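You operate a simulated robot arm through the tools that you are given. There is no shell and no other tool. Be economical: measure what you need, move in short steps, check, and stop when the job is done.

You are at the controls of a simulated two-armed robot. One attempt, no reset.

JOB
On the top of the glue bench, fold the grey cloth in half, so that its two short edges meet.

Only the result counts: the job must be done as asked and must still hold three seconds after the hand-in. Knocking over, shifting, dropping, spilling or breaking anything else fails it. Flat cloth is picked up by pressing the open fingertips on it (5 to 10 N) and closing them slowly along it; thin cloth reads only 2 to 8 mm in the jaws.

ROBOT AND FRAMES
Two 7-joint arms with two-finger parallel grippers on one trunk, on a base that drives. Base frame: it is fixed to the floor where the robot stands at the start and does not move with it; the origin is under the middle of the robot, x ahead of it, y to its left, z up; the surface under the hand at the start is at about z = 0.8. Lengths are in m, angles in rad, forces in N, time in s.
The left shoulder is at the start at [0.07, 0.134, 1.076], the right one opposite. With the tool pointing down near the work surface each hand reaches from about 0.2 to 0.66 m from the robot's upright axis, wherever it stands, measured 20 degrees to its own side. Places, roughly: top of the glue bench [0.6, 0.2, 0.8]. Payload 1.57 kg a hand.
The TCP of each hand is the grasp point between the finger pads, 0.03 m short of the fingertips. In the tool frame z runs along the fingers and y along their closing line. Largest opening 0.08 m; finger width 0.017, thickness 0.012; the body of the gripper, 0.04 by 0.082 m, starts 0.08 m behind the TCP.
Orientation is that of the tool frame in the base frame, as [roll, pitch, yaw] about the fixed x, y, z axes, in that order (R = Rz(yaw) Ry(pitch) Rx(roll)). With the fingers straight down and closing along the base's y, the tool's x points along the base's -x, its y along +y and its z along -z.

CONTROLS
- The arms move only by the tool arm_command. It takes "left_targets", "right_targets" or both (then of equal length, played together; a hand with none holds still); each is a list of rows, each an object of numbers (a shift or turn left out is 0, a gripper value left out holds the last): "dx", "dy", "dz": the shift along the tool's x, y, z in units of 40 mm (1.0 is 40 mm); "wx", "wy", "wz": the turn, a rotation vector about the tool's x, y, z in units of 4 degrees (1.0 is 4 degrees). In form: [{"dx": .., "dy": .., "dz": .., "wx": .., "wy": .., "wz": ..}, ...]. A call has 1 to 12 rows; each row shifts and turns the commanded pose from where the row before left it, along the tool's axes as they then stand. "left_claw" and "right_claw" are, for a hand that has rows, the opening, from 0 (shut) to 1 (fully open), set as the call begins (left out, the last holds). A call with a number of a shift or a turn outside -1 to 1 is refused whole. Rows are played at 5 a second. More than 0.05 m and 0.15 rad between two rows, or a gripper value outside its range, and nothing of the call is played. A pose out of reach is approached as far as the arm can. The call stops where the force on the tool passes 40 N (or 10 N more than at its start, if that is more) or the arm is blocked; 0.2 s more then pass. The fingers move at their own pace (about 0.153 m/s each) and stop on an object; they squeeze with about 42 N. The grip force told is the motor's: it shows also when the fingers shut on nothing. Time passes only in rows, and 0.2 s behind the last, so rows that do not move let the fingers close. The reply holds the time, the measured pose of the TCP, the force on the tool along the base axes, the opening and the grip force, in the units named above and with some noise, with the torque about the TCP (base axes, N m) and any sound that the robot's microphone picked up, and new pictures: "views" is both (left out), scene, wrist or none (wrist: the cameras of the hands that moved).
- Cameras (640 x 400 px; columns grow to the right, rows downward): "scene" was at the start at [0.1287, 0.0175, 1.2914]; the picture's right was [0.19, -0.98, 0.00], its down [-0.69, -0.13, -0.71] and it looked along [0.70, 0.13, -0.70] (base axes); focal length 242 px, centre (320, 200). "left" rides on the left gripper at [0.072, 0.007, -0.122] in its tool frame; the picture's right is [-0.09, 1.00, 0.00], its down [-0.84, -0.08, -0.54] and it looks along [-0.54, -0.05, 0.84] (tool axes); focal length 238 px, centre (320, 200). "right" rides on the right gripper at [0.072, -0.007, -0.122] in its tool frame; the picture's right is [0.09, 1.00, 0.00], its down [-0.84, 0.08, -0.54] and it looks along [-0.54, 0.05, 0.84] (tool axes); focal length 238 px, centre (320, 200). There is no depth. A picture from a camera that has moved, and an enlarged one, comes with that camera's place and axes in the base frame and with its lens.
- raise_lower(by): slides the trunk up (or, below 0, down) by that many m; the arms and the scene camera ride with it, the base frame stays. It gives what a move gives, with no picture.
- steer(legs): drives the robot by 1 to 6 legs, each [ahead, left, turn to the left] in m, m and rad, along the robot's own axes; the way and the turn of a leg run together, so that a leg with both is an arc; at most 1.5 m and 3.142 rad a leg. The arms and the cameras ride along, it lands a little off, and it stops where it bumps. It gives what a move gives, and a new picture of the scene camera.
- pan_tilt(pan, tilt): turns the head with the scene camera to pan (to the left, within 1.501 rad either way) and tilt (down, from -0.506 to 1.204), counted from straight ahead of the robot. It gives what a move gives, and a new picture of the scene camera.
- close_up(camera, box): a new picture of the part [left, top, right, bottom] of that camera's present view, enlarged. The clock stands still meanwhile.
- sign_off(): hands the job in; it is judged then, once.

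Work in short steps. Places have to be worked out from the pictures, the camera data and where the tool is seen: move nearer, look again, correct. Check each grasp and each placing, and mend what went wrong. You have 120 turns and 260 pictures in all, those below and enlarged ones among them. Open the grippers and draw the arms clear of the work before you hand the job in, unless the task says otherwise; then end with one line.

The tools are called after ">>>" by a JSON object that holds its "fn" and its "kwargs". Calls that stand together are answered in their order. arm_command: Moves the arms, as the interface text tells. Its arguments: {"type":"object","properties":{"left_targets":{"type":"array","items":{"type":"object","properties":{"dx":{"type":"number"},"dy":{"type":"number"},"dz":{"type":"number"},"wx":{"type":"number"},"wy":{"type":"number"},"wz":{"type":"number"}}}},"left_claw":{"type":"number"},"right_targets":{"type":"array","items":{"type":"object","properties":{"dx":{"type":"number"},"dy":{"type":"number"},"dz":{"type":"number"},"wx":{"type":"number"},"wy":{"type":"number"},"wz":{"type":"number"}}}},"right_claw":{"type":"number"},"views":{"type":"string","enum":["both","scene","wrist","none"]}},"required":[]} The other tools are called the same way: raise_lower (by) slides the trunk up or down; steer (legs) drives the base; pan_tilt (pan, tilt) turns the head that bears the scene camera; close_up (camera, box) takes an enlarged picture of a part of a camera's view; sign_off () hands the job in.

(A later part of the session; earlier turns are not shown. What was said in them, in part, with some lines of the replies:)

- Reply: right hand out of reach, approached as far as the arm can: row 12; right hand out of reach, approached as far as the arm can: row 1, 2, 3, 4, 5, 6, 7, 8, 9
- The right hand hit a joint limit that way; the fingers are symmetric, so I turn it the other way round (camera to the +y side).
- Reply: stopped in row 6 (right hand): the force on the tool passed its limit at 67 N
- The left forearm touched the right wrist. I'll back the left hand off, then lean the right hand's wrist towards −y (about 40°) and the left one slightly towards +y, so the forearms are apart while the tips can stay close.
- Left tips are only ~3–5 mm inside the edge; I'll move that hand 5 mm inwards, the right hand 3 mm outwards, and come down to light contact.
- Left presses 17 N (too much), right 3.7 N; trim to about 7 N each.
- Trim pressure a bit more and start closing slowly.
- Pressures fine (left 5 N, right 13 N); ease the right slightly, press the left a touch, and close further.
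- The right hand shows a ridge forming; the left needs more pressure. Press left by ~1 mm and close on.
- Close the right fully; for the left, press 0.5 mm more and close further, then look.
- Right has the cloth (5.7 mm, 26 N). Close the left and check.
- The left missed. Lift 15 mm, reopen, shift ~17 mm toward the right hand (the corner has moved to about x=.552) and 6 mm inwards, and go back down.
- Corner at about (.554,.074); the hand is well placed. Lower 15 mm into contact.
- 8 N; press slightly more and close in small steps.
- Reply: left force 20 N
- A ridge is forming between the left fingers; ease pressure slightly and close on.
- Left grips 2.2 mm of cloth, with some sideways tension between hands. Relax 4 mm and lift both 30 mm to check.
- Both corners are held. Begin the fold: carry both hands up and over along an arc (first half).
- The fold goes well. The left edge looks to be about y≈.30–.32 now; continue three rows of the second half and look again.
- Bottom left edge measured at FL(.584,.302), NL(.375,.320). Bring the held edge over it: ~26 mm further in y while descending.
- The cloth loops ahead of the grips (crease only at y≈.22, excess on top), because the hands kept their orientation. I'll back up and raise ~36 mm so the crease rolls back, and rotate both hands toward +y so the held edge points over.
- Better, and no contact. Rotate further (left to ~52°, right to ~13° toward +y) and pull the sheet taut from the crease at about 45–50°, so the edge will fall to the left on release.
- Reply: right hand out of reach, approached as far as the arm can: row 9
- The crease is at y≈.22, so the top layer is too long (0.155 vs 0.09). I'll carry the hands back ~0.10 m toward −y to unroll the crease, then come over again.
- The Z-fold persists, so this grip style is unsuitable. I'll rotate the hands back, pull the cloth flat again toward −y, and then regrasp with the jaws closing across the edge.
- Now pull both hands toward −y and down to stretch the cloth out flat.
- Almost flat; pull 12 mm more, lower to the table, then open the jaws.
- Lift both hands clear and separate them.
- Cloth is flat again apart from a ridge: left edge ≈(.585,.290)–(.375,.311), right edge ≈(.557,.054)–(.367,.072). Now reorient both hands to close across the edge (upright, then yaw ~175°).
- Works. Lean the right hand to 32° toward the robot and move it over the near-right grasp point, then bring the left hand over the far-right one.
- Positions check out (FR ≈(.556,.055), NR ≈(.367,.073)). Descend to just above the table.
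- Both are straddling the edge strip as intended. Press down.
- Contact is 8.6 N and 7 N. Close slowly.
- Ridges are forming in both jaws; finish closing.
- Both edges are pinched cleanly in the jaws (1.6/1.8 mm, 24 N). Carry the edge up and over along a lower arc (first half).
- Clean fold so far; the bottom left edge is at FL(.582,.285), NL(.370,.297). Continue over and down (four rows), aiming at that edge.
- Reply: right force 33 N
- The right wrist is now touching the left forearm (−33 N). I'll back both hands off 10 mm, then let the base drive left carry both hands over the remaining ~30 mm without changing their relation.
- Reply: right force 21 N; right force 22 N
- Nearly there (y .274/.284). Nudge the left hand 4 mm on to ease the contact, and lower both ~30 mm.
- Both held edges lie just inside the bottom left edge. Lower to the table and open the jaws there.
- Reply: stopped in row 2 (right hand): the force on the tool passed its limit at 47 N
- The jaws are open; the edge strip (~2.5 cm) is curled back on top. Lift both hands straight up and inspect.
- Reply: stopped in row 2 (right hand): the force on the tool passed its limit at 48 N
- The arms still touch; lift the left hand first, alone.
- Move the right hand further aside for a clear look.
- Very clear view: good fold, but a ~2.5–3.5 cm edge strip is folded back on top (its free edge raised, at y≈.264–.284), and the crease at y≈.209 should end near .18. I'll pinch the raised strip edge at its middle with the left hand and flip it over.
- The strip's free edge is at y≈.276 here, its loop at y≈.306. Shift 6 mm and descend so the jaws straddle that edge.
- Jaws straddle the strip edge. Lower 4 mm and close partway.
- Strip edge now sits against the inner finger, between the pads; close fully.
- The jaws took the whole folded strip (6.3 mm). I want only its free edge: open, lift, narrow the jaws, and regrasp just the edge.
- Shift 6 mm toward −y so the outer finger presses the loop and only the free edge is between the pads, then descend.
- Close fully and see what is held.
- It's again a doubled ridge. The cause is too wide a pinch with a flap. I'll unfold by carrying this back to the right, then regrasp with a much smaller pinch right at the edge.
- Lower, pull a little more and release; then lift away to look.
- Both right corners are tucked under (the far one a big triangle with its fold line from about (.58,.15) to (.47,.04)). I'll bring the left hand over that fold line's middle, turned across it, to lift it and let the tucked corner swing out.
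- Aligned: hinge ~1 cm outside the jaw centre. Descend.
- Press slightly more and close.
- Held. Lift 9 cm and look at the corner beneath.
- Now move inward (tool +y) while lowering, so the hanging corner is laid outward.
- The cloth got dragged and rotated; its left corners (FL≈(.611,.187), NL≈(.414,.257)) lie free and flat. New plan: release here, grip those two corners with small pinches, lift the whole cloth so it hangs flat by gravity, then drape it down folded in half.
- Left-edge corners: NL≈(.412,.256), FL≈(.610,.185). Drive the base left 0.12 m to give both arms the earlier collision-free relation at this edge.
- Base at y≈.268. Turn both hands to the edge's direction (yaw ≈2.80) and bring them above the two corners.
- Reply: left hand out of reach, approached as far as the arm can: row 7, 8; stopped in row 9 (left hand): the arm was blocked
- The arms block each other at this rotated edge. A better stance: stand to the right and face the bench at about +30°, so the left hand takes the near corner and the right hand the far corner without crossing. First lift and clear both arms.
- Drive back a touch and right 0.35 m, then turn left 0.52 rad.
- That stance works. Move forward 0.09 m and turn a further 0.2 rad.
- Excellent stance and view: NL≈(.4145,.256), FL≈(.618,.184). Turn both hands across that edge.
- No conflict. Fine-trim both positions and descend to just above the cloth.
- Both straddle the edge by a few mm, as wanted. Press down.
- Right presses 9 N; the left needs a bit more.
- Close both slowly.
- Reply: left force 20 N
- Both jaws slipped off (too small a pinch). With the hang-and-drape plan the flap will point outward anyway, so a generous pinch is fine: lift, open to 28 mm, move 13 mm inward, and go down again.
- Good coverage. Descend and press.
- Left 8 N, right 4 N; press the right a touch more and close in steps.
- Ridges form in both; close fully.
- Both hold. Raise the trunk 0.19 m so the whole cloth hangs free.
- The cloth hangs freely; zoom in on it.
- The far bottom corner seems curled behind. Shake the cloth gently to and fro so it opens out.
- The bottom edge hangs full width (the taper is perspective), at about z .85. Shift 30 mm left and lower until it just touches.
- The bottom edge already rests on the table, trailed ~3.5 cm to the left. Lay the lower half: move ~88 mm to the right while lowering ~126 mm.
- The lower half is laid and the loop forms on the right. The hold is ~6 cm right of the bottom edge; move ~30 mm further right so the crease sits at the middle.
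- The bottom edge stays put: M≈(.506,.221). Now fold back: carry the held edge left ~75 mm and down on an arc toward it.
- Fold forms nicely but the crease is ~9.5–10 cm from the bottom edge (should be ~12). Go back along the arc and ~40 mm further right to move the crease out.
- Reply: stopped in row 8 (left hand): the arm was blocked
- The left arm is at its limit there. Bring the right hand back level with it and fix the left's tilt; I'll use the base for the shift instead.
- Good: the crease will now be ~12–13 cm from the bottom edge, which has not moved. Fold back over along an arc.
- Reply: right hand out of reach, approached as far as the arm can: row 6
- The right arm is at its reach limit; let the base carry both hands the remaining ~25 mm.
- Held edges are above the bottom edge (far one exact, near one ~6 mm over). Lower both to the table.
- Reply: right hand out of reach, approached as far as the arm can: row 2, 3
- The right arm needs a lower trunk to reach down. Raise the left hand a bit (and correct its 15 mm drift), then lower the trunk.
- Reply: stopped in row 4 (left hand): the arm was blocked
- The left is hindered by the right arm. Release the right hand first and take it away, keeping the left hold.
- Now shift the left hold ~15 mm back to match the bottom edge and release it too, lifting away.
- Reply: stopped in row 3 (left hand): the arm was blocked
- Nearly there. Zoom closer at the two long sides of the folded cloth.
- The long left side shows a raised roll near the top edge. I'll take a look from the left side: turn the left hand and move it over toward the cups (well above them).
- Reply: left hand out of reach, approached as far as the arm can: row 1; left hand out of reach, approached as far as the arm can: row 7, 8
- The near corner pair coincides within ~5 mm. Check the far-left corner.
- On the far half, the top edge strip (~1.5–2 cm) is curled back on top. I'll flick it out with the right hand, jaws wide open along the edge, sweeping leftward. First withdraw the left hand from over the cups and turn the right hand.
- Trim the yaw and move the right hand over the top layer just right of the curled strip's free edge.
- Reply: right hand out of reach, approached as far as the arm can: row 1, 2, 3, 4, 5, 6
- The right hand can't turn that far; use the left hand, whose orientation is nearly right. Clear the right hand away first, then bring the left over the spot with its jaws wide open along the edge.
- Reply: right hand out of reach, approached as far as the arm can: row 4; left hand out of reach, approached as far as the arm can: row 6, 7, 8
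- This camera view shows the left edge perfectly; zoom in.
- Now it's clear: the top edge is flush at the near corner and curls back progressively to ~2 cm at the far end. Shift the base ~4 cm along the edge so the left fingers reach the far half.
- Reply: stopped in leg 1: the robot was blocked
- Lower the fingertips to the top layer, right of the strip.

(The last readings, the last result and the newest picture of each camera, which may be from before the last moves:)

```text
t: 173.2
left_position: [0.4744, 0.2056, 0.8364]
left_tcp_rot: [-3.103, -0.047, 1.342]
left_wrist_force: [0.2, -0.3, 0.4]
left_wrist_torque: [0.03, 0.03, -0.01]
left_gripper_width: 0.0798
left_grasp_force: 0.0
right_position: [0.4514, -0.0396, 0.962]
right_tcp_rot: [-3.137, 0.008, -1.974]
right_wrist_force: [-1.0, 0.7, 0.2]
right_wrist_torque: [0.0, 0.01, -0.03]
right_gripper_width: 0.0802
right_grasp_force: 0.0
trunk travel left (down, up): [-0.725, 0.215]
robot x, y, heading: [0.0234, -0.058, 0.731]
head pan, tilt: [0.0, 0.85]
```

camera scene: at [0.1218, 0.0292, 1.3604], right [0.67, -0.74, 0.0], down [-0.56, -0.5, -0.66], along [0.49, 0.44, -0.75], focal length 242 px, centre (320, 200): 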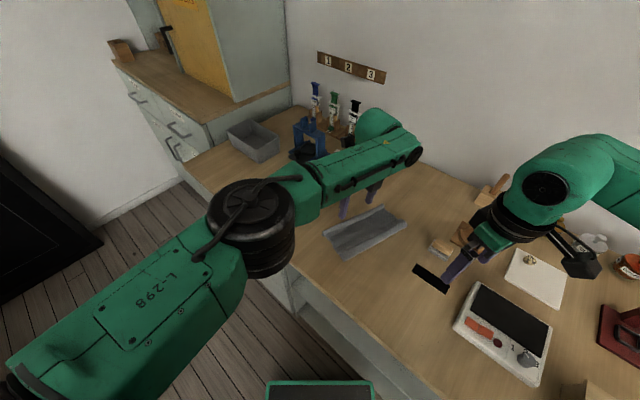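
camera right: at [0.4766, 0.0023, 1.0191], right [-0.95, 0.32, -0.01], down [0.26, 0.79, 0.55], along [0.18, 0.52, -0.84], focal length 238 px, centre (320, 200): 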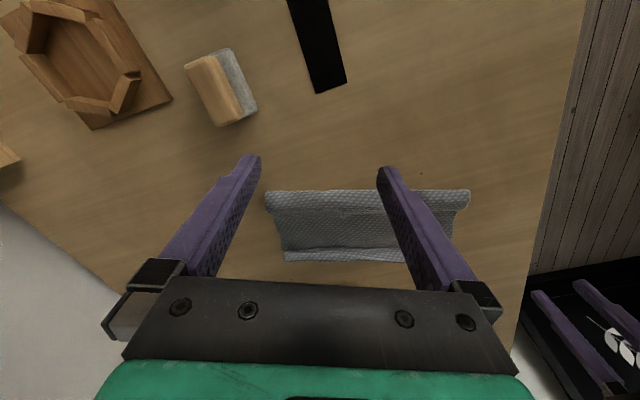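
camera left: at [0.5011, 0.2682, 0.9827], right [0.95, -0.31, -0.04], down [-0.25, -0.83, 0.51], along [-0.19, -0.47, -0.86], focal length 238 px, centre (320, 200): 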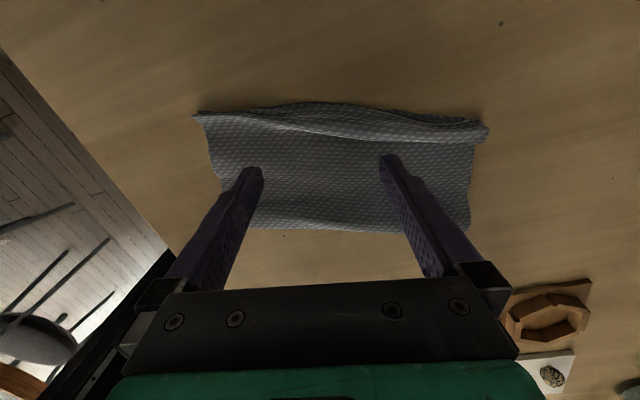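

Sweep left ~40 mm.

>>> {"fn": "arm_command", "kwargs": {"left_targets": [{"dx": 0.25}, {"dx": 0.25}, {"dx": 0.25}, {"dx": 0.25}], "views": "wrist"}}

>>> {"fn": "close_up", "kwargs": {"camera": "left", "box": [180, 90, 480, 260]}}

```text
t: 174.2
left_position: [0.4721, 0.2404, 0.8384]
left_tcp_rot: [-3.106, -0.047, 1.345]
left_wrist_force: [0.4, 0.9, 0.3]
left_wrist_torque: [-0.01, 0.0, 0.0]
left_gripper_width: 0.08
left_grasp_force: 0.1
left hand out of reach, approached as far as the arm can: row 1, 3, 4
right_position: [0.4508, -0.0371, 0.9613]
right_tcp_rot: [-3.137, 0.007, -1.971]
right_wrist_force: [0.7, 0.0, 0.2]
right_wrist_torque: [0.01, 0.01, -0.03]
right_gripper_width: 0.0801
right_grasp_force: 0.0
trunk travel left (down, up): [-0.725, 0.215]
robot x, y, heading: [0.028, -0.0557, 0.732]
head pan, tilt: [0.0, 0.85]
camera left: at [0.4973, 0.3022, 0.9638], right [0.95, -0.31, -0.04], down [-0.25, -0.83, 0.51], along [-0.19, -0.47, -0.86], focal length 238 px, centre (320, 200)
```

left: 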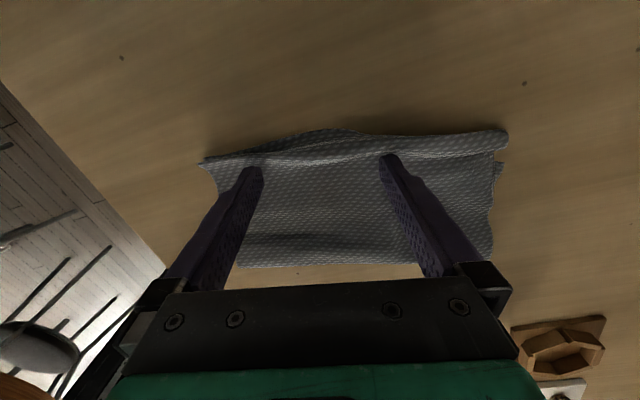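

```text
2.13 times, centred on (330, 175) of left
camera zoom: at [0.4973, 0.3022, 0.9638], right [0.95, -0.31, -0.04], down [-0.25, -0.83, 0.51], along [-0.19, -0.47, -0.86], focal length 508 px, centre (299, 253)
```

zoom: 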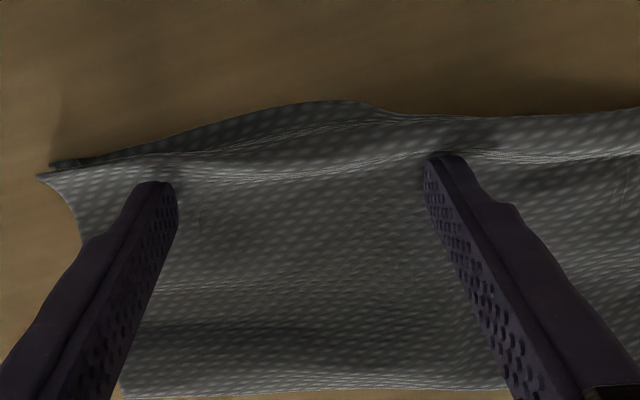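

The strip is being pushed over. The arm is at its reach limit, so continue the sweep with a small base move.

>>> {"fn": "steer", "kwargs": {"legs": [[0.02, 0.02, 0]]}}

>>> {"fn": "close_up", "kwargs": {"camera": "left", "box": [170, 80, 530, 280]}}

```text
t: 175.1
left_position: [0.4717, 0.2653, 0.8383]
left_tcp_rot: [-3.103, -0.05, 1.341]
left_wrist_force: [0.9, 0.0, -0.1]
left_wrist_torque: [0.0, -0.02, 0.0]
left_gripper_width: 0.08
left_grasp_force: 0.1
right_position: [0.4512, -0.0134, 0.9615]
right_tcp_rot: [-3.137, 0.013, -1.971]
right_wrist_force: [0.3, -0.3, 0.1]
right_wrist_torque: [-0.02, -0.01, -0.02]
right_gripper_width: 0.0798
right_grasp_force: 0.1
trunk travel left (down, up): [-0.725, 0.215]
robot x, y, heading: [0.026, -0.0282, 0.734]
head pan, tilt: [0.0, 0.85]
camera scene: at [0.1201, 0.0543, 1.3608], right [0.67, -0.74, 0.0], down [-0.56, -0.5, -0.66], along [0.49, 0.44, -0.75], focal length 242 px, centre (320, 200)
```

scene: 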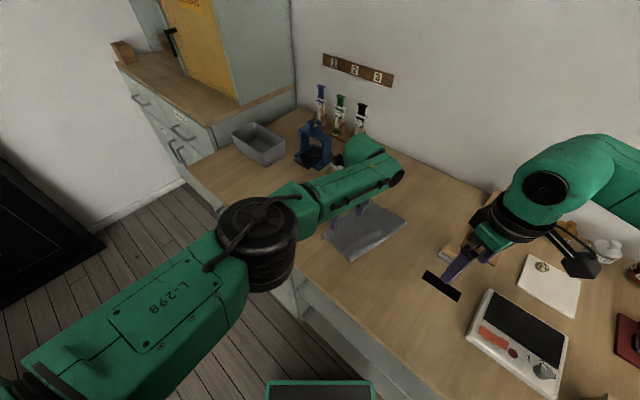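

```text
1.78 times, centred on (350, 180) of left
camera zoom: at [0.497, 0.3274, 0.965], right [0.95, -0.31, -0.04], down [-0.25, -0.83, 0.5], along [-0.19, -0.47, -0.86], focal length 424 px, centre (267, 236)
```

zoom: 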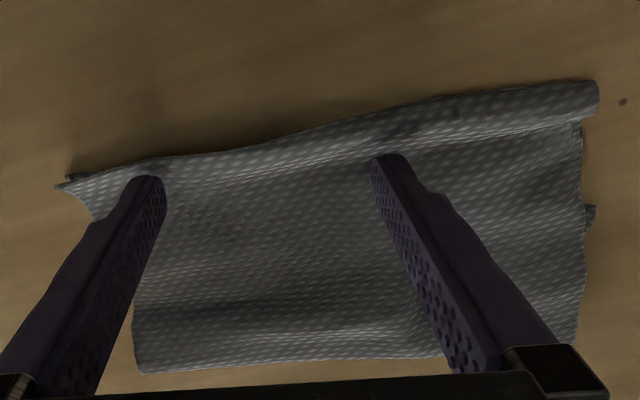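

That dragged the top layer too far left at the far end (~3–4 cm past the bottom edge) while the near corner stayed. Tilt so only the far finger touches, press on the top layer and drag it back right.

>>> {"fn": "arm_command", "kwargs": {"left_targets": [{"dz": -0.4}, {"dx": -0.4, "wx": 1}, {"wx": 1}, {"wx": 0.5}, {"dz": 0.3}, {}], "views": "wrist"}}

>>> {"fn": "close_up", "kwargs": {"camera": "left", "box": [170, 60, 530, 260]}}

```text
t: 176.4
left_position: [0.4501, 0.2662, 0.8391]
left_tcp_rot: [-3.0, -0.047, 1.342]
left_wrist_force: [0.6, -0.1, 0.5]
left_wrist_torque: [-0.01, -0.04, 0.02]
left_gripper_width: 0.0799
left_grasp_force: 0.1
left hand out of reach, approached as far as the arm can: row 2, 3, 4
right_position: [0.4525, -0.0104, 0.9617]
right_tcp_rot: [-3.137, 0.007, -1.973]
right_wrist_force: [0.1, -1.0, -0.4]
right_wrist_torque: [0.03, -0.03, -0.01]
right_gripper_width: 0.0798
right_grasp_force: 0.1
trunk travel left (down, up): [-0.725, 0.215]
robot x, y, heading: [0.0234, -0.0293, 0.734]
head pan, tilt: [0.0, 0.85]
camera left: at [0.488, 0.3265, 0.9615], right [0.94, -0.31, -0.15], down [-0.19, -0.84, 0.51], along [-0.28, -0.45, -0.85], focal length 238 px, centre (320, 200)
```

left: 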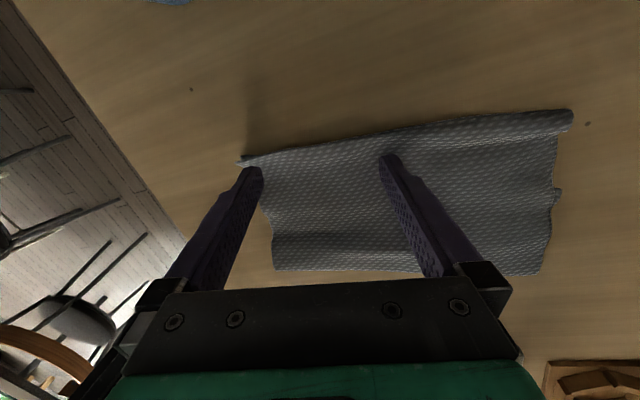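

```text
1.78 times, centred on (350, 160) of left
camera zoom: at [0.488, 0.3265, 0.9615], right [0.94, -0.31, -0.15], down [-0.19, -0.84, 0.51], along [-0.28, -0.45, -0.85], focal length 424 px, centre (267, 271)
```

zoom: 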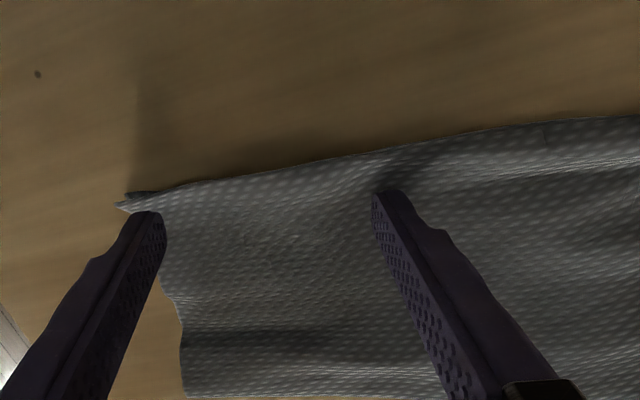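

Turns are limited, so use the right hand at the far end: clear the left hand, lower the trunk, turn the right hand across the edge and bring it over the far part of the overshooting top edge.

>>> {"fn": "arm_command", "kwargs": {"left_targets": [{"dz": -0.8}, {"dz": -0.8}, {"dz": -0.8}, {"dz": -0.5}, {"dy": -0.9}, {"dy": -0.9}, {"dy": -0.9}, {"dy": -0.9}, {}, {}, {}, {}], "right_targets": [{"wz": 1}, {"wz": 1}, {"wz": 1}, {"wz": 1}, {"wz": 1}, {"wz": 1}, {"wz": 1}, {"wz": 1}, {"wz": 1}, {"wz": 1}, {"wz": 1}, {"wz": 1}], "right_claw": 0.5, "views": "none"}}

>>> {"fn": "arm_command", "kwargs": {"right_targets": [{"wz": 1}, {"wz": 1}, {"wz": 1}, {"wz": 1}, {"wz": 1}, {"wz": 1}, {"wz": 0.7}], "views": "none"}}

>>> {"fn": "raise_lower", "kwargs": {"by": -0.06}}

>>> {"fn": "arm_command", "kwargs": {"right_targets": [{"dx": -0.236, "dy": 0.883}, {"dx": -0.236, "dy": 0.883}, {"dx": -0.236, "dy": 0.883}, {"dx": -0.236, "dy": 0.883}, {"dx": -0.236, "dy": 0.883}, {"dx": -0.236, "dy": 0.883}, {"dx": -0.236, "dy": 0.883}, {"dx": -0.236, "dy": 0.883}, {}], "views": "both"}}

```text
t: 179.1
left_position: [0.3254, 0.2898, 0.9744]
left_tcp_rot: [-3.0, -0.047, 1.342]
left_wrist_force: [0.3, -0.7, 0.1]
left_wrist_torque: [-0.04, -0.03, -0.03]
left_gripper_width: 0.08
left_grasp_force: 0.1
right_position: [0.4521, -0.01, 0.9619]
right_tcp_rot: [3.141, 0.009, -2.809]
right_wrist_force: [0.1, -0.2, 1.0]
right_wrist_torque: [-0.05, -0.04, -0.05]
right_gripper_width: 0.0402
right_grasp_force: 0.0
trunk travel left (down, up): [-0.725, 0.215]
robot x, y, heading: [0.029, -0.0302, 0.733]
head pan, tilt: [0.0, 0.85]
```

```text
t: 180.7
left_position: [0.3249, 0.2893, 0.9743]
left_tcp_rot: [-2.998, -0.047, 1.342]
left_wrist_force: [-0.4, -0.3, 0.8]
left_wrist_torque: [-0.01, 0.01, 0.02]
left_gripper_width: 0.0799
left_grasp_force: 0.0
right_position: [0.4513, -0.0101, 0.9616]
right_tcp_rot: [3.136, 0.007, 3.005]
right_wrist_force: [0.0, -0.6, -0.5]
right_wrist_torque: [0.02, 0.05, -0.01]
right_gripper_width: 0.0401
right_grasp_force: 0.2
trunk travel left (down, up): [-0.725, 0.215]
robot x, y, heading: [0.0273, -0.0265, 0.735]
head pan, tilt: [0.0, 0.85]
```

```text
t: 181.7
left_position: [0.3248, 0.289, 0.9144]
left_tcp_rot: [-2.999, -0.048, 1.344]
left_wrist_force: [0.4, 0.9, -0.6]
left_wrist_torque: [0.0, -0.04, -0.01]
left_gripper_width: 0.08
left_grasp_force: 0.0
right_position: [0.4516, -0.0093, 0.9009]
right_tcp_rot: [3.137, 0.006, 3.005]
right_wrist_force: [-0.2, -0.4, 0.5]
right_wrist_torque: [0.0, -0.03, 0.01]
right_gripper_width: 0.0399
right_grasp_force: 0.1
trunk travel left (down, up): [-0.665, 0.275]
robot x, y, heading: [0.0273, -0.0327, 0.732]
head pan, tilt: [0.0, 0.85]
```

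```text
t: 183.7
left_position: [0.3243, 0.2892, 0.9144]
left_tcp_rot: [-2.998, -0.048, 1.343]
left_wrist_force: [0.2, -0.2, 0.8]
left_wrist_torque: [0.01, -0.01, 0.01]
left_gripper_width: 0.0799
left_grasp_force: 0.1
right_position: [0.5663, 0.2567, 0.9013]
right_tcp_rot: [3.136, 0.009, 3.007]
right_wrist_force: [-0.2, 0.1, 0.8]
right_wrist_torque: [0.0, 0.01, 0.01]
right_gripper_width: 0.04
right_grasp_force: 0.2
trunk travel left (down, up): [-0.665, 0.275]
robot x, y, heading: [0.023, -0.0318, 0.733]
head pan, tilt: [0.0, 0.85]
camera scene: at [0.1207, 0.0572, 1.3006], right [0.67, -0.74, 0.0], down [-0.56, -0.5, -0.66], along [0.49, 0.44, -0.75], focal length 242 px, centre (320, 200)
camera right: at [0.4917, 0.2614, 1.022], right [0.04, 1.0, 0.01], down [0.83, -0.04, 0.55], along [0.55, -0.02, -0.84], focal length 238 px, centre (320, 200)
```

scene: 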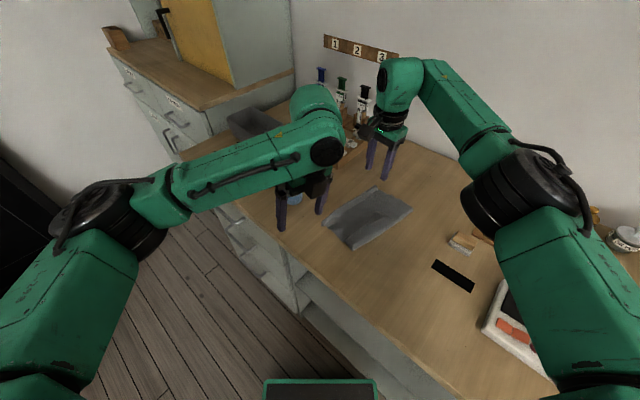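
right: 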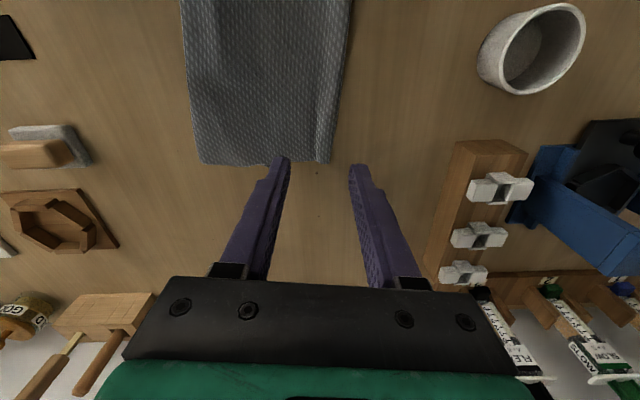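

Good view; zoom on the far edge of the cloth and the whole from above.

>>> {"fn": "close_up", "kwargs": {"camera": "right", "box": [170, 0, 390, 180]}}

>>> {"fn": "close_up", "kwargs": {"camera": "scene", "box": [310, 170, 430, 260]}}

```text
2.22 times, centred on (280, 90) of right
camera zoom: at [0.4917, 0.2614, 1.022], right [0.04, 1.0, 0.01], down [0.83, -0.04, 0.55], along [0.55, -0.02, -0.84], focal length 530 px, centre (409, 444)
```

zoom: 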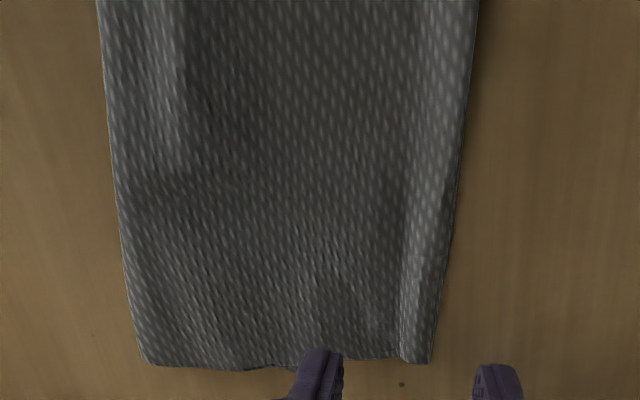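

```text
4.44 times, centred on (370, 215) of scene
camera zoom: at [0.1207, 0.0572, 1.3006], right [0.67, -0.74, 0.0], down [-0.56, -0.5, -0.66], along [0.49, 0.44, -0.75], focal length 1075 px, centre (98, 133)
```

zoom: 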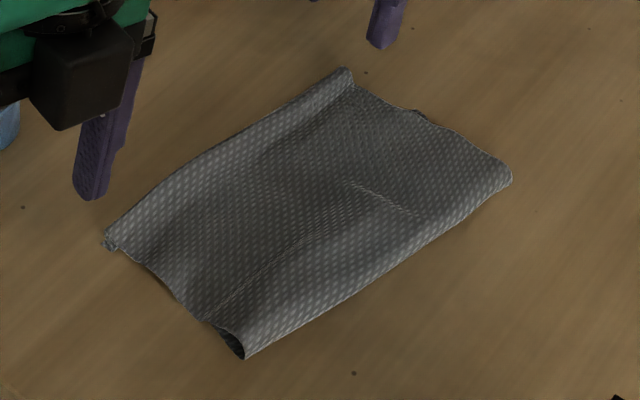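

Far-end top edge overshoots the bottom edge by ~4–5 cm (bottom corner at ≈(.591,.212), top corner ≈(.592,.267)); there the top lies singly on the bench. Pinch it with the right hand: descend and press.

>>> {"fn": "arm_command", "kwargs": {"right_targets": [{"dy": 0.1, "dz": 0.45}, {"dz": 0.45}, {"dz": 0.45}, {"dz": 0.4}, {}], "right_claw": 0.37, "views": "none"}}

>>> {"fn": "arm_command", "kwargs": {"right_targets": [{"dz": 0.04}, {}], "views": "wrist"}}

```text
t: 184.8
left_position: [0.3239, 0.2885, 0.9147]
left_tcp_rot: [-2.999, -0.047, 1.343]
left_wrist_force: [0.6, -0.2, -0.1]
left_wrist_torque: [0.0, -0.03, 0.03]
left_gripper_width: 0.08
left_grasp_force: 0.0
right_position: [0.5652, 0.263, 0.8339]
right_tcp_rot: [3.137, 0.008, 3.005]
right_wrist_force: [-0.8, 0.1, -0.7]
right_wrist_torque: [-0.05, 0.02, 0.0]
right_gripper_width: 0.0295
right_grasp_force: 0.1
trunk travel left (down, up): [-0.665, 0.275]
robot x, y, heading: [0.0276, -0.03, 0.73]
head pan, tilt: [0.0, 0.85]
```

```text
t: 185.4
left_position: [0.326, 0.289, 0.9137]
left_tcp_rot: [-3.0, -0.048, 1.342]
left_wrist_force: [0.2, -0.8, -0.5]
left_wrist_torque: [-0.01, 0.02, 0.01]
left_gripper_width: 0.08
left_grasp_force: 0.0
right_position: [0.5656, 0.2624, 0.8319]
right_tcp_rot: [3.137, 0.006, 3.006]
right_wrist_force: [0.8, -0.7, 0.8]
right_wrist_torque: [0.0, -0.03, 0.04]
right_gripper_width: 0.0298
right_grasp_force: 0.1
trunk travel left (down, up): [-0.665, 0.275]
robot x, y, heading: [0.0272, -0.0301, 0.732]
head pan, tilt: [0.0, 0.85]
camera right: at [0.4913, 0.2663, 0.9522], right [0.04, 1.0, 0.0], down [0.84, -0.04, 0.55], along [0.55, -0.02, -0.84], focal length 238 px, centre (320, 200)
```

right: 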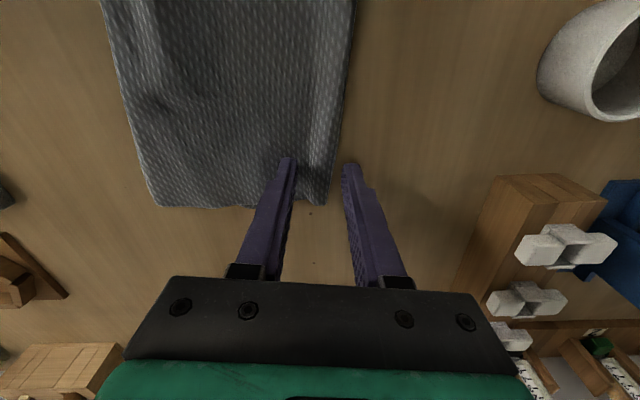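

The edge lies between the pads. Press to ~8 N, close in steps, then lift slightly.

>>> {"fn": "arm_command", "kwargs": {"right_targets": [{"dy": -0.1}, {"dz": 0.035}, {}], "views": "none"}}

>>> {"fn": "arm_command", "kwargs": {"right_targets": [{"dz": 0.008}, {}], "right_claw": 0.25, "views": "none"}}

>>> {"fn": "arm_command", "kwargs": {"right_targets": [{}, {}], "right_claw": 0.12, "views": "none"}}

>>> {"fn": "arm_command", "kwargs": {"right_targets": [{}, {}, {}], "right_claw": 0, "views": "wrist"}}

```text
t: 186.2
left_position: [0.3251, 0.2892, 0.9146]
left_tcp_rot: [-2.999, -0.048, 1.343]
left_wrist_force: [-0.4, -0.4, 0.1]
left_wrist_torque: [0.0, 0.0, 0.02]
left_gripper_width: 0.0799
left_grasp_force: 0.1
right_position: [0.5635, 0.258, 0.8309]
right_tcp_rot: [3.135, 0.008, 3.005]
right_wrist_force: [1.1, 0.9, 4.0]
right_wrist_torque: [-0.12, 0.02, 0.04]
right_gripper_width: 0.0295
right_grasp_force: 0.1
trunk travel left (down, up): [-0.665, 0.275]
robot x, y, heading: [0.031, -0.029, 0.73]
head pan, tilt: [0.0, 0.85]
```

```text
t: 186.8
left_position: [0.3243, 0.2898, 0.9152]
left_tcp_rot: [-3.0, -0.046, 1.341]
left_wrist_force: [0.0, -0.1, -0.3]
left_wrist_torque: [-0.01, 0.01, 0.02]
left_gripper_width: 0.0799
left_grasp_force: 0.1
right_position: [0.5631, 0.2599, 0.8312]
right_tcp_rot: [3.136, 0.007, 3.006]
right_wrist_force: [-1.1, 1.1, 6.1]
right_wrist_torque: [-0.1, 0.02, -0.02]
right_gripper_width: 0.0194
right_grasp_force: 0.1
trunk travel left (down, up): [-0.665, 0.275]
robot x, y, heading: [0.0243, -0.0308, 0.728]
head pan, tilt: [0.0, 0.85]
```

```text
t: 187.4
left_position: [0.3232, 0.2886, 0.9149]
left_tcp_rot: [-3.001, -0.047, 1.342]
left_wrist_force: [-0.3, 0.6, 0.4]
left_wrist_torque: [0.0, -0.01, 0.02]
left_gripper_width: 0.0798
left_grasp_force: 0.0
right_position: [0.5631, 0.2585, 0.8305]
right_tcp_rot: [3.135, 0.008, 3.008]
right_wrist_force: [-0.4, 1.0, 6.8]
right_wrist_torque: [-0.03, 0.04, -0.01]
right_gripper_width: 0.009
right_grasp_force: 0.1
trunk travel left (down, up): [-0.665, 0.275]
robot x, y, heading: [0.026, -0.03, 0.732]
head pan, tilt: [0.0, 0.85]
```

```text
t: 188.2
left_position: [0.3247, 0.2889, 0.9148]
left_tcp_rot: [-3.001, -0.046, 1.341]
left_wrist_force: [-0.5, 0.2, 0.1]
left_wrist_torque: [-0.01, -0.01, 0.03]
left_gripper_width: 0.0801
left_grasp_force: 0.0
right_position: [0.5629, 0.2588, 0.8316]
right_tcp_rot: [3.136, 0.009, 3.006]
right_wrist_force: [-0.6, 0.1, 7.5]
right_wrist_torque: [-0.07, 0.06, 0.0]
right_gripper_width: 0.0026
right_grasp_force: 24.2
trunk travel left (down, up): [-0.665, 0.275]
robot x, y, heading: [0.0273, -0.029, 0.731]
head pan, tilt: [0.0, 0.85]
camera right: at [0.4901, 0.2614, 0.9515], right [0.04, 1.0, 0.01], down [0.83, -0.04, 0.55], along [0.55, -0.02, -0.84], focal length 238 px, centre (320, 200)
```

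right: 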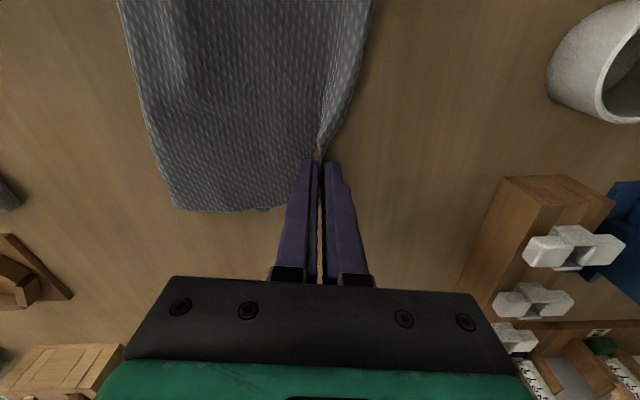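

Held firmly. Lift it, carry it right past the middle so the crease rolls back out, then bring it back down on the bottom far corner.

>>> {"fn": "arm_command", "kwargs": {"right_targets": [{"dy": -0.25, "dz": -0.625}, {"dy": -0.625, "dz": -0.625}, {"dy": -0.75, "dz": -0.375}, {"dy": -0.75}, {"dy": -0.75, "dz": 0.125}, {"dy": 0.5}, {"dy": 0.5, "dz": 0.25}, {"dy": 0.45, "dz": 0.4}, {}], "views": "wrist"}}

>>> {"fn": "close_up", "kwargs": {"camera": "scene", "box": [310, 170, 430, 260]}}

```text
t: 190.2
left_position: [0.3248, 0.2901, 0.9146]
left_tcp_rot: [-2.999, -0.046, 1.343]
left_wrist_force: [0.4, 0.2, -0.2]
left_wrist_torque: [-0.02, -0.03, 0.0]
left_gripper_width: 0.0798
left_grasp_force: 0.1
right_position: [0.5548, 0.1928, 0.8631]
right_tcp_rot: [3.136, 0.005, 3.007]
right_wrist_force: [-0.3, 1.0, -0.9]
right_wrist_torque: [0.01, -0.01, 0.0]
right_gripper_width: 0.0027
right_grasp_force: 23.7
trunk travel left (down, up): [-0.665, 0.275]
robot x, y, heading: [0.0283, -0.0274, 0.732]
head pan, tilt: [0.0, 0.85]
camera right: at [0.4825, 0.1954, 0.9837], right [0.04, 1.0, 0.0], down [0.84, -0.04, 0.55], along [0.55, -0.02, -0.84], focal length 238 px, centre (320, 200)
```

right: 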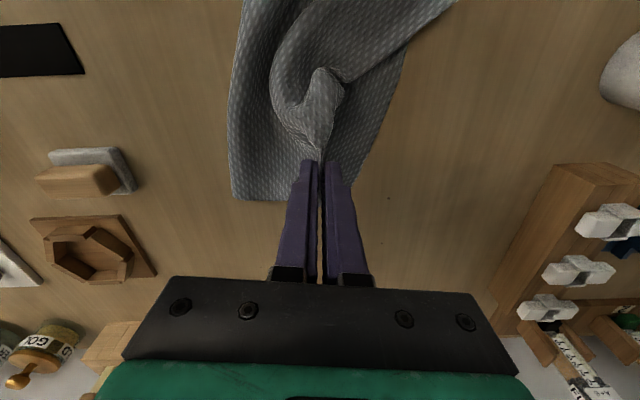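

```text
4.44 times, centred on (370, 215) of scene
camera zoom: at [0.1201, 0.0581, 1.3005], right [0.67, -0.74, 0.0], down [-0.56, -0.5, -0.66], along [0.49, 0.44, -0.75], focal length 1075 px, centre (98, 133)
```

zoom: 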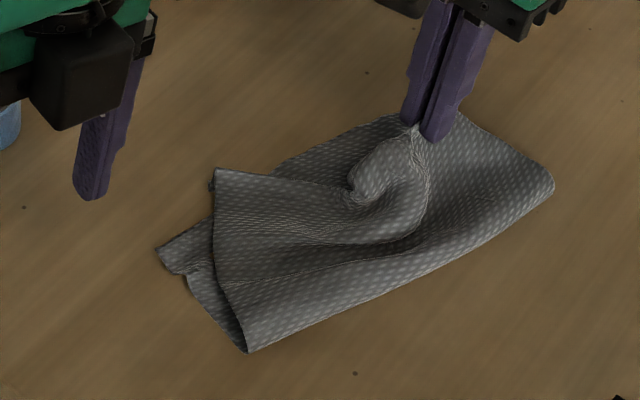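

Excellent: the crease is back out and the bottom edge is visible from (.404,.268) to (.611,.193). Put the held far part at its mark (+24 mm in x), lower, release and withdraw.

>>> {"fn": "arm_command", "kwargs": {"right_targets": [{"dx": -0.3, "dy": 0.05, "dz": 0.1}, {"dx": -0.3, "dy": 0.03, "dz": 0.2}, {"dz": 0.35}, {}], "views": "none"}}

>>> {"fn": "arm_command", "kwargs": {"right_targets": [{}, {}, {"dz": -0.4}, {"dz": -0.8}, {"dz": -0.8}, {"dy": -0.9, "dx": 0.3}, {"dy": -0.9, "dx": 0.3}, {"dy": -0.9}, {"dy": -0.9}], "right_claw": 0.4, "views": "none"}}

>>> {"fn": "close_up", "kwargs": {"camera": "scene", "box": [310, 170, 430, 260]}}

```text
t: 191.2
left_position: [0.3248, 0.2896, 0.9139]
left_tcp_rot: [-3.002, -0.049, 1.343]
left_wrist_force: [-0.2, 0.5, -0.7]
left_wrist_torque: [0.01, 0.04, -0.02]
left_gripper_width: 0.0801
left_grasp_force: 0.1
right_position: [0.5816, 0.193, 0.8384]
right_tcp_rot: [3.135, 0.008, 3.005]
right_wrist_force: [-0.9, -0.3, -0.3]
right_wrist_torque: [-0.01, 0.02, 0.03]
right_gripper_width: 0.0026
right_grasp_force: 24.0
trunk travel left (down, up): [-0.665, 0.275]
robot x, y, heading: [0.0272, -0.0282, 0.733]
head pan, tilt: [0.0, 0.85]
```

```text
t: 193.2
left_position: [0.3238, 0.2873, 0.9146]
left_tcp_rot: [-3.0, -0.049, 1.342]
left_wrist_force: [-0.2, 0.1, -0.6]
left_wrist_torque: [0.01, 0.0, -0.01]
left_gripper_width: 0.08
left_grasp_force: 0.1
right_position: [0.5372, 0.0524, 0.9157]
right_tcp_rot: [3.135, 0.008, 3.007]
right_wrist_force: [0.3, 0.4, 0.7]
right_wrist_torque: [0.04, 0.04, 0.03]
right_gripper_width: 0.0319
right_grasp_force: 0.2
trunk travel left (down, up): [-0.665, 0.275]
robot x, y, heading: [0.0261, -0.0253, 0.73]
head pan, tilt: [0.0, 0.85]
```

```text
4.44 times, centred on (370, 215) of scene
camera zoom: at [0.1197, 0.0563, 1.3007], right [0.67, -0.74, 0.0], down [-0.56, -0.5, -0.66], along [0.49, 0.44, -0.75], focal length 1075 px, centre (98, 133)
```

zoom: 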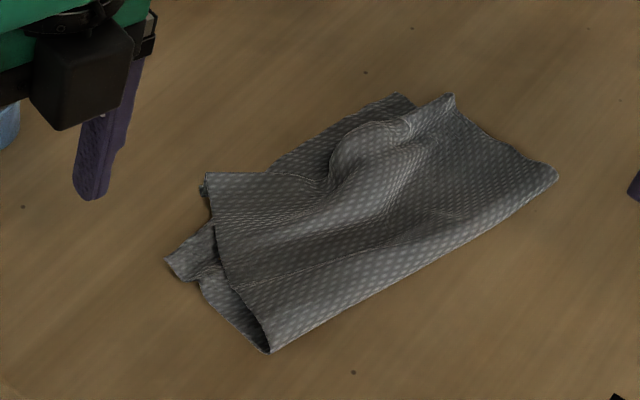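

Near top corner is now at ≈(.461,.277) and must go to the bottom near corner ≈(.40,.258). Bring the left hand (level it) over that corner.

>>> {"fn": "arm_command", "kwargs": {"left_targets": [{"wx": -0.83}, {"wx": -0.83}, {"wx": -0.83}, {"dx": 0.042, "dy": 0.694, "dz": 0.1}, {"dx": 0.042, "dy": 0.694, "dz": 0.2}, {"dx": 0.042, "dy": 0.694, "dz": 0.3}, {"dx": 0.042, "dy": 0.694, "dz": 0.4}, {"dx": 0.042, "dy": 0.694, "dz": 0.5}, {"dz": 0.3}, {}], "left_claw": 0.4, "views": "wrist"}}

```text
t: 195.4
left_position: [0.4646, 0.2667, 0.8474]
left_tcp_rot: [3.111, -0.048, 1.342]
left_wrist_force: [0.6, -0.3, 0.3]
left_wrist_torque: [-0.01, 0.0, -0.02]
left_gripper_width: 0.0321
left_grasp_force: 0.1
right_position: [0.5373, 0.0531, 0.9146]
right_tcp_rot: [3.136, 0.008, 3.006]
right_wrist_force: [-0.1, -0.1, -0.6]
right_wrist_torque: [0.02, 0.01, 0.01]
right_gripper_width: 0.0319
right_grasp_force: 0.1
trunk travel left (down, up): [-0.665, 0.275]
robot x, y, heading: [0.0239, -0.0259, 0.739]
head pan, tilt: [0.0, 0.85]
camera left: at [0.4819, 0.3302, 0.9722], right [0.95, -0.32, 0.03], down [-0.29, -0.82, 0.5], along [-0.14, -0.48, -0.87], focal length 238 px, centre (320, 200)
```

left: 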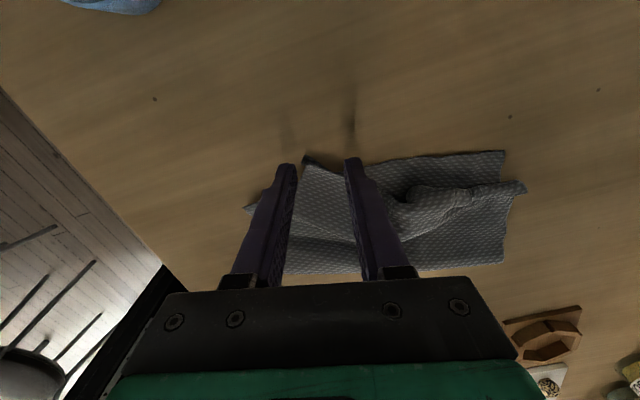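

The jaws straddle the near side edge just at the corner; move 9 mm further onto the cloth, press and close, then lift slightly.

>>> {"fn": "arm_command", "kwargs": {"left_targets": [{"dx": -0.23}, {"dz": 0.36}, {"dz": 0.05}, {}], "views": "none"}}

>>> {"fn": "arm_command", "kwargs": {"left_targets": [{"dz": 0.03}, {}], "left_claw": 0.3, "views": "none"}}

>>> {"fn": "arm_command", "kwargs": {"left_targets": [{}, {}], "left_claw": 0.15, "views": "none"}}

>>> {"fn": "arm_command", "kwargs": {"left_targets": [{}, {}, {}], "left_claw": 0, "views": "wrist"}}

```text
t: 196.4
left_position: [0.4634, 0.2596, 0.8316]
left_tcp_rot: [3.109, -0.05, 1.342]
left_wrist_force: [1.4, 0.2, 9.0]
left_wrist_torque: [-0.02, 0.01, 0.01]
left_gripper_width: 0.0314
left_grasp_force: 0.0
right_position: [0.5372, 0.0528, 0.9154]
right_tcp_rot: [3.137, 0.007, 3.006]
right_wrist_force: [0.3, -0.5, 0.8]
right_wrist_torque: [-0.05, -0.02, 0.02]
right_gripper_width: 0.0319
right_grasp_force: 0.1
trunk travel left (down, up): [-0.665, 0.275]
robot x, y, heading: [0.0278, -0.0299, 0.733]
head pan, tilt: [0.0, 0.85]
```

```text
t: 197.1
left_position: [0.4619, 0.2601, 0.8313]
left_tcp_rot: [3.108, -0.05, 1.344]
left_wrist_force: [2.5, 0.7, 20.6]
left_wrist_torque: [-0.09, -0.08, 0.0]
left_gripper_width: 0.0225
left_grasp_force: 0.0
right_position: [0.5352, 0.0518, 0.916]
right_tcp_rot: [3.134, 0.01, 3.006]
right_wrist_force: [0.5, 0.1, 0.4]
right_wrist_torque: [-0.01, 0.0, 0.0]
right_gripper_width: 0.0319
right_grasp_force: 0.1
trunk travel left (down, up): [-0.665, 0.275]
robot x, y, heading: [0.024, -0.028, 0.731]
head pan, tilt: [0.0, 0.85]
```

```text
t: 197.7
left_position: [0.4605, 0.2595, 0.8315]
left_tcp_rot: [3.107, -0.049, 1.344]
left_wrist_force: [-2.1, 0.8, 23.6]
left_wrist_torque: [-0.12, -0.01, -0.03]
left_gripper_width: 0.01
left_grasp_force: 0.0
right_position: [0.5333, 0.0514, 0.9174]
right_tcp_rot: [3.136, 0.011, 3.006]
right_wrist_force: [0.7, 0.4, 0.6]
right_wrist_torque: [-0.02, 0.01, -0.02]
right_gripper_width: 0.0319
right_grasp_force: 0.1
trunk travel left (down, up): [-0.665, 0.275]
robot x, y, heading: [0.0265, -0.0299, 0.729]
head pan, tilt: [0.0, 0.85]
```

```text
t: 198.4
left_position: [0.4629, 0.2592, 0.832]
left_tcp_rot: [3.105, -0.049, 1.344]
left_wrist_force: [4.9, 1.4, 28.2]
left_wrist_torque: [-0.17, -0.2, 0.07]
left_gripper_width: 0.0036
left_grasp_force: 24.8
right_position: [0.5348, 0.0517, 0.9159]
right_tcp_rot: [3.135, 0.008, 3.005]
right_wrist_force: [0.2, 0.0, -1.3]
right_wrist_torque: [-0.02, 0.03, 0.0]
right_gripper_width: 0.0319
right_grasp_force: 0.1
trunk travel left (down, up): [-0.665, 0.275]
robot x, y, heading: [0.0279, -0.0292, 0.733]
head pan, tilt: [0.0, 0.85]
camera left: at [0.4785, 0.3222, 0.9573], right [0.95, -0.32, 0.03], down [-0.29, -0.82, 0.5], along [-0.13, -0.48, -0.87], focal length 238 px, centre (320, 200)
```

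left: 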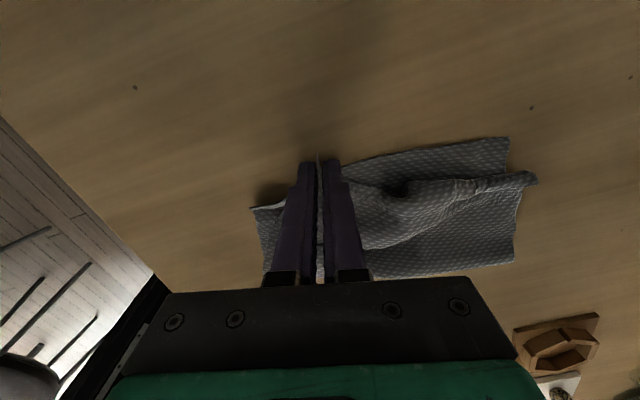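

Near part is held (3.6 mm). Carry it to the bottom near corner (≈(.4035,.246)), set it down, release and withdraw; then look.

>>> {"fn": "arm_command", "kwargs": {"left_targets": [{"dz": -0.55}, {"dx": -0.29, "dy": -0.36}, {"dx": -0.29, "dy": -0.36}, {"dx": -0.29, "dy": -0.36}, {"dz": 0.4}, {}], "views": "none"}}

>>> {"fn": "arm_command", "kwargs": {"left_targets": [{}, {}, {"dz": -0.4}, {"dz": -0.8}, {"dz": -0.8}, {"dz": -0.5}, {"dy": -0.9}, {"dy": -0.9}, {"dy": -0.9}], "left_claw": 0.45, "views": "none"}}

>>> {"fn": "close_up", "kwargs": {"camera": "scene", "box": [310, 170, 430, 260]}}

```text
t: 199.8
left_position: [0.415, 0.2358, 0.8313]
left_tcp_rot: [3.11, -0.047, 1.341]
left_wrist_force: [0.3, 0.3, 2.4]
left_wrist_torque: [0.02, 0.0, 0.03]
left_gripper_width: 0.0031
left_grasp_force: 24.4
right_position: [0.5355, 0.0534, 0.9152]
right_tcp_rot: [3.136, 0.008, 3.006]
right_wrist_force: [0.8, 0.1, 0.2]
right_wrist_torque: [-0.01, -0.06, 0.02]
right_gripper_width: 0.0321
right_grasp_force: 0.1
trunk travel left (down, up): [-0.665, 0.275]
robot x, y, heading: [0.0251, -0.0272, 0.731]
head pan, tilt: [0.0, 0.85]
```

```text
t: 201.8
left_position: [0.3043, 0.255, 0.9299]
left_tcp_rot: [3.109, -0.046, 1.343]
left_wrist_force: [-0.6, 0.0, 0.3]
left_wrist_torque: [-0.02, -0.01, -0.02]
left_gripper_width: 0.0361
left_grasp_force: 0.1
right_position: [0.5358, 0.0539, 0.9151]
right_tcp_rot: [3.137, 0.009, 3.007]
right_wrist_force: [0.3, -0.2, 0.7]
right_wrist_torque: [0.02, -0.04, 0.01]
right_gripper_width: 0.0321
right_grasp_force: 0.0
trunk travel left (down, up): [-0.665, 0.275]
robot x, y, heading: [0.0269, -0.0315, 0.73]
head pan, tilt: [0.0, 0.85]
```

```text
4.44 times, centred on (370, 215) of scene
camera zoom: at [0.1186, 0.0589, 1.3006], right [0.67, -0.74, 0.0], down [-0.56, -0.5, -0.66], along [0.49, 0.44, -0.75], focal length 1075 px, centre (98, 133)
5 turns are left
```

zoom: 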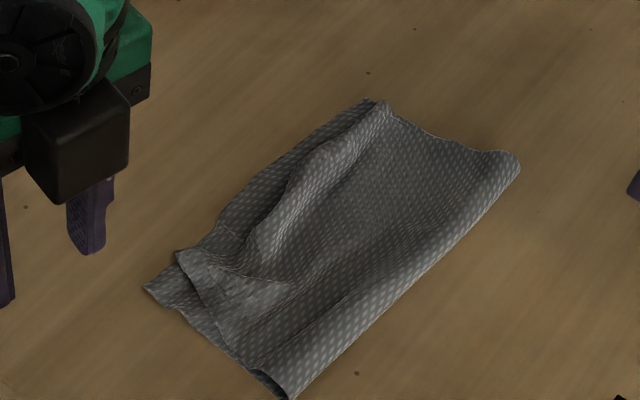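

Very good now: far corners within ~1 cm, near corners ~2.8 cm apart along the edge. One more pull with the left hand: pinch the top near corner lightly, move it 3 cm along the edge, set down, release and withdraw.

>>> {"fn": "arm_command", "kwargs": {"left_targets": [{"dx": 0.055, "dy": 0.655, "dz": 0.437}, {"dx": 0.055, "dy": 0.655, "dz": 0.437}, {"dx": 0.055, "dy": 0.655, "dz": 0.437}, {"dx": 0.055, "dy": 0.655, "dz": 0.437}, {"dz": 0.35}, {"dz": 0.34}, {}], "left_claw": 0.38, "views": "none"}}

>>> {"fn": "arm_command", "kwargs": {"left_targets": [{"dz": 0.02}, {}], "left_claw": 0.26, "views": "none"}}

>>> {"fn": "arm_command", "kwargs": {"left_targets": [{}, {}], "left_claw": 0.13, "views": "none"}}

>>> {"fn": "arm_command", "kwargs": {"left_targets": [{}, {}, {}], "left_claw": 0, "views": "wrist"}}

```text
t: 203.4
left_position: [0.4134, 0.2441, 0.8339]
left_tcp_rot: [3.109, -0.047, 1.343]
left_wrist_force: [0.2, -0.1, -0.2]
left_wrist_torque: [-0.02, 0.03, 0.0]
left_gripper_width: 0.0303
left_grasp_force: 0.0
right_position: [0.5371, 0.0536, 0.913]
right_tcp_rot: [3.137, 0.006, 3.006]
right_wrist_force: [-0.1, 1.3, -0.6]
right_wrist_torque: [0.02, -0.01, -0.02]
right_gripper_width: 0.0321
right_grasp_force: 0.0
trunk travel left (down, up): [-0.665, 0.275]
robot x, y, heading: [0.0237, -0.0311, 0.73]
head pan, tilt: [0.0, 0.85]
```

```text
t: 204.1
left_position: [0.4125, 0.2456, 0.8347]
left_tcp_rot: [3.111, -0.047, 1.34]
left_wrist_force: [0.8, -0.6, 0.0]
left_wrist_torque: [0.04, 0.0, -0.01]
left_gripper_width: 0.0214
left_grasp_force: 0.2
right_position: [0.5377, 0.052, 0.9154]
right_tcp_rot: [3.137, 0.007, 3.008]
right_wrist_force: [-0.5, 0.6, -0.3]
right_wrist_torque: [-0.01, 0.01, 0.02]
right_gripper_width: 0.0321
right_grasp_force: 0.1
trunk travel left (down, up): [-0.665, 0.275]
robot x, y, heading: [0.0262, -0.0268, 0.729]
head pan, tilt: [0.0, 0.85]
```

```text
t: 204.7
left_position: [0.4117, 0.2459, 0.8332]
left_tcp_rot: [3.11, -0.047, 1.342]
left_wrist_force: [0.0, 1.3, 0.2]
left_wrist_torque: [-0.03, -0.01, -0.03]
left_gripper_width: 0.0105
left_grasp_force: 0.0
right_position: [0.5379, 0.0536, 0.9157]
right_tcp_rot: [3.136, 0.007, 3.008]
right_wrist_force: [-0.1, 0.1, 0.4]
right_wrist_torque: [-0.01, 0.02, 0.01]
right_gripper_width: 0.032
right_grasp_force: 0.0
trunk travel left (down, up): [-0.665, 0.275]
robot x, y, heading: [0.0258, -0.0273, 0.729]
head pan, tilt: [0.0, 0.85]
```

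```text
t: 205.4
left_position: [0.413, 0.2454, 0.833]
left_tcp_rot: [3.111, -0.048, 1.343]
left_wrist_force: [-1.0, -0.4, 0.5]
left_wrist_torque: [0.03, 0.01, 0.0]
left_gripper_width: 0.0031
left_grasp_force: 23.5
right_position: [0.5375, 0.052, 0.9149]
right_tcp_rot: [3.136, 0.007, 3.007]
right_wrist_force: [0.0, -0.4, -0.4]
right_wrist_torque: [-0.01, 0.01, 0.0]
right_gripper_width: 0.0322
right_grasp_force: 0.1
trunk travel left (down, up): [-0.665, 0.275]
robot x, y, heading: [0.0217, -0.03, 0.735]
head pan, tilt: [0.0, 0.85]
camera left: at [0.4295, 0.309, 0.9587], right [0.95, -0.32, 0.03], down [-0.29, -0.82, 0.5], along [-0.14, -0.48, -0.87], focal length 238 px, centre (320, 200)
4 turns are left
```

left: 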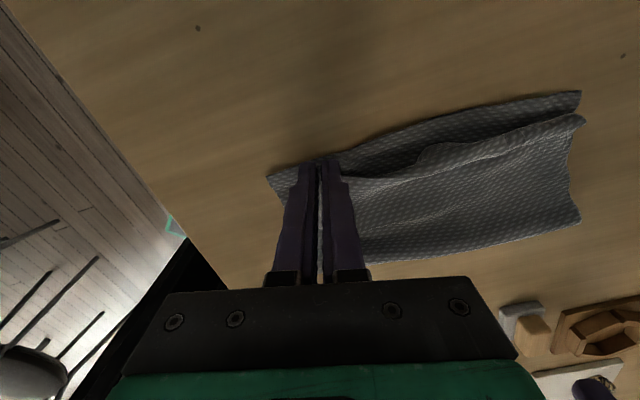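

Held with hardly any force, so only the top layer. Move it ~34 mm to the bottom near corner, set down, release and withdraw.

>>> {"fn": "arm_command", "kwargs": {"left_targets": [{"dz": -0.25}, {"dy": -0.43, "dx": -0.03}, {"dy": -0.43, "dx": -0.03}, {"dz": 0.22}, {}], "views": "none"}}

>>> {"fn": "arm_command", "kwargs": {"left_targets": [{}, {}, {"dz": -0.4}, {"dz": -0.8}, {"dz": -0.8}, {"dz": -0.8}, {"dy": -0.9}, {"dy": -0.9}, {"dx": 0.5, "dy": -0.5}], "left_claw": 0.45, "views": "none"}}

>>> {"fn": "close_up", "kwargs": {"camera": "scene", "box": [310, 170, 430, 260]}}

```text
t: 206.7
left_position: [0.3782, 0.2512, 0.833]
left_tcp_rot: [3.11, -0.047, 1.344]
left_wrist_force: [-1.0, 0.2, -0.6]
left_wrist_torque: [0.02, 0.01, -0.01]
left_gripper_width: 0.0027
left_grasp_force: 24.3
right_position: [0.5363, 0.0535, 0.915]
right_tcp_rot: [3.136, 0.008, 3.004]
right_wrist_force: [0.8, 0.8, 0.4]
right_wrist_torque: [0.0, 0.02, -0.02]
right_gripper_width: 0.0318
right_grasp_force: 0.0
trunk travel left (down, up): [-0.665, 0.275]
robot x, y, heading: [0.0297, -0.0323, 0.728]
head pan, tilt: [0.0, 0.85]
```

```text
t: 208.7
left_position: [0.2871, 0.2855, 0.9434]
left_tcp_rot: [3.109, -0.046, 1.344]
left_wrist_force: [-0.4, -0.1, -0.1]
left_wrist_torque: [-0.02, -0.01, 0.02]
left_gripper_width: 0.0361
left_grasp_force: 0.1
right_position: [0.5374, 0.0544, 0.9153]
right_tcp_rot: [3.134, 0.006, 3.007]
right_wrist_force: [1.1, 0.6, -0.6]
right_wrist_torque: [-0.02, -0.03, -0.02]
right_gripper_width: 0.0318
right_grasp_force: 0.1
trunk travel left (down, up): [-0.665, 0.275]
robot x, y, heading: [0.0275, -0.029, 0.732]
head pan, tilt: [0.0, 0.85]
```

```text
4.44 times, centred on (370, 215) of scene
camera zoom: at [0.1197, 0.0592, 1.3005], right [0.67, -0.74, 0.0], down [-0.56, -0.5, -0.66], along [0.49, 0.44, -0.75], focal length 1075 px, centre (98, 133)
3 turns are left
```

zoom: 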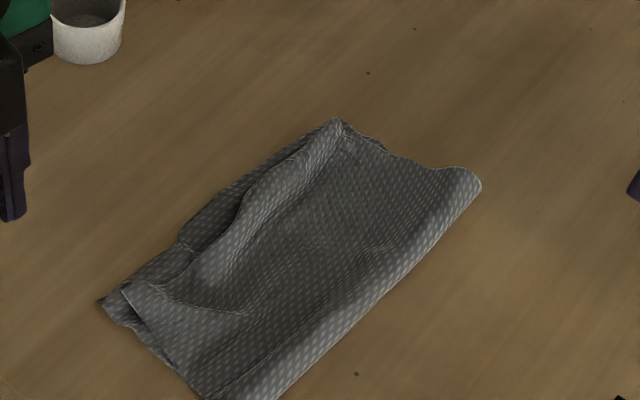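

The fold stands: far corners coincide, near corners and the middle are within ~1.5 cm, nothing else was moved, and both grippers are open. Draw the arms a little further clear and hand in.

>>> {"fn": "arm_command", "kwargs": {"right_targets": [{"dz": -0.8}, {"dz": -0.8}, {"dy": -0.8}, {}], "left_targets": [{"dz": -0.4}, {}, {}, {}], "views": "none"}}

>>> {"fn": "sign_off", "kwargs": {}}

```text
t: 209.7
left_position: [0.2867, 0.2857, 0.9588]
left_tcp_rot: [3.112, -0.045, 1.344]
left_wrist_force: [0.5, 0.7, 0.1]
left_wrist_torque: [-0.03, 0.02, 0.02]
left_gripper_width: 0.0363
left_grasp_force: 0.1
right_position: [0.5301, 0.0218, 0.9796]
right_tcp_rot: [3.137, 0.007, 3.007]
right_wrist_force: [0.6, 0.6, -0.3]
right_wrist_torque: [-0.01, 0.01, -0.01]
right_gripper_width: 0.0319
right_grasp_force: 0.1
trunk travel left (down, up): [-0.665, 0.275]
robot x, y, heading: [0.026, -0.0292, 0.734]
head pan, tilt: [0.0, 0.85]
```

```text
The job is handed in.
```

I folded the grey cloth in half on the glue bench and handed the job in; by my last picture the far corners meet, while the near corners and the middle of the short edges are still about 1.5 cm apart.
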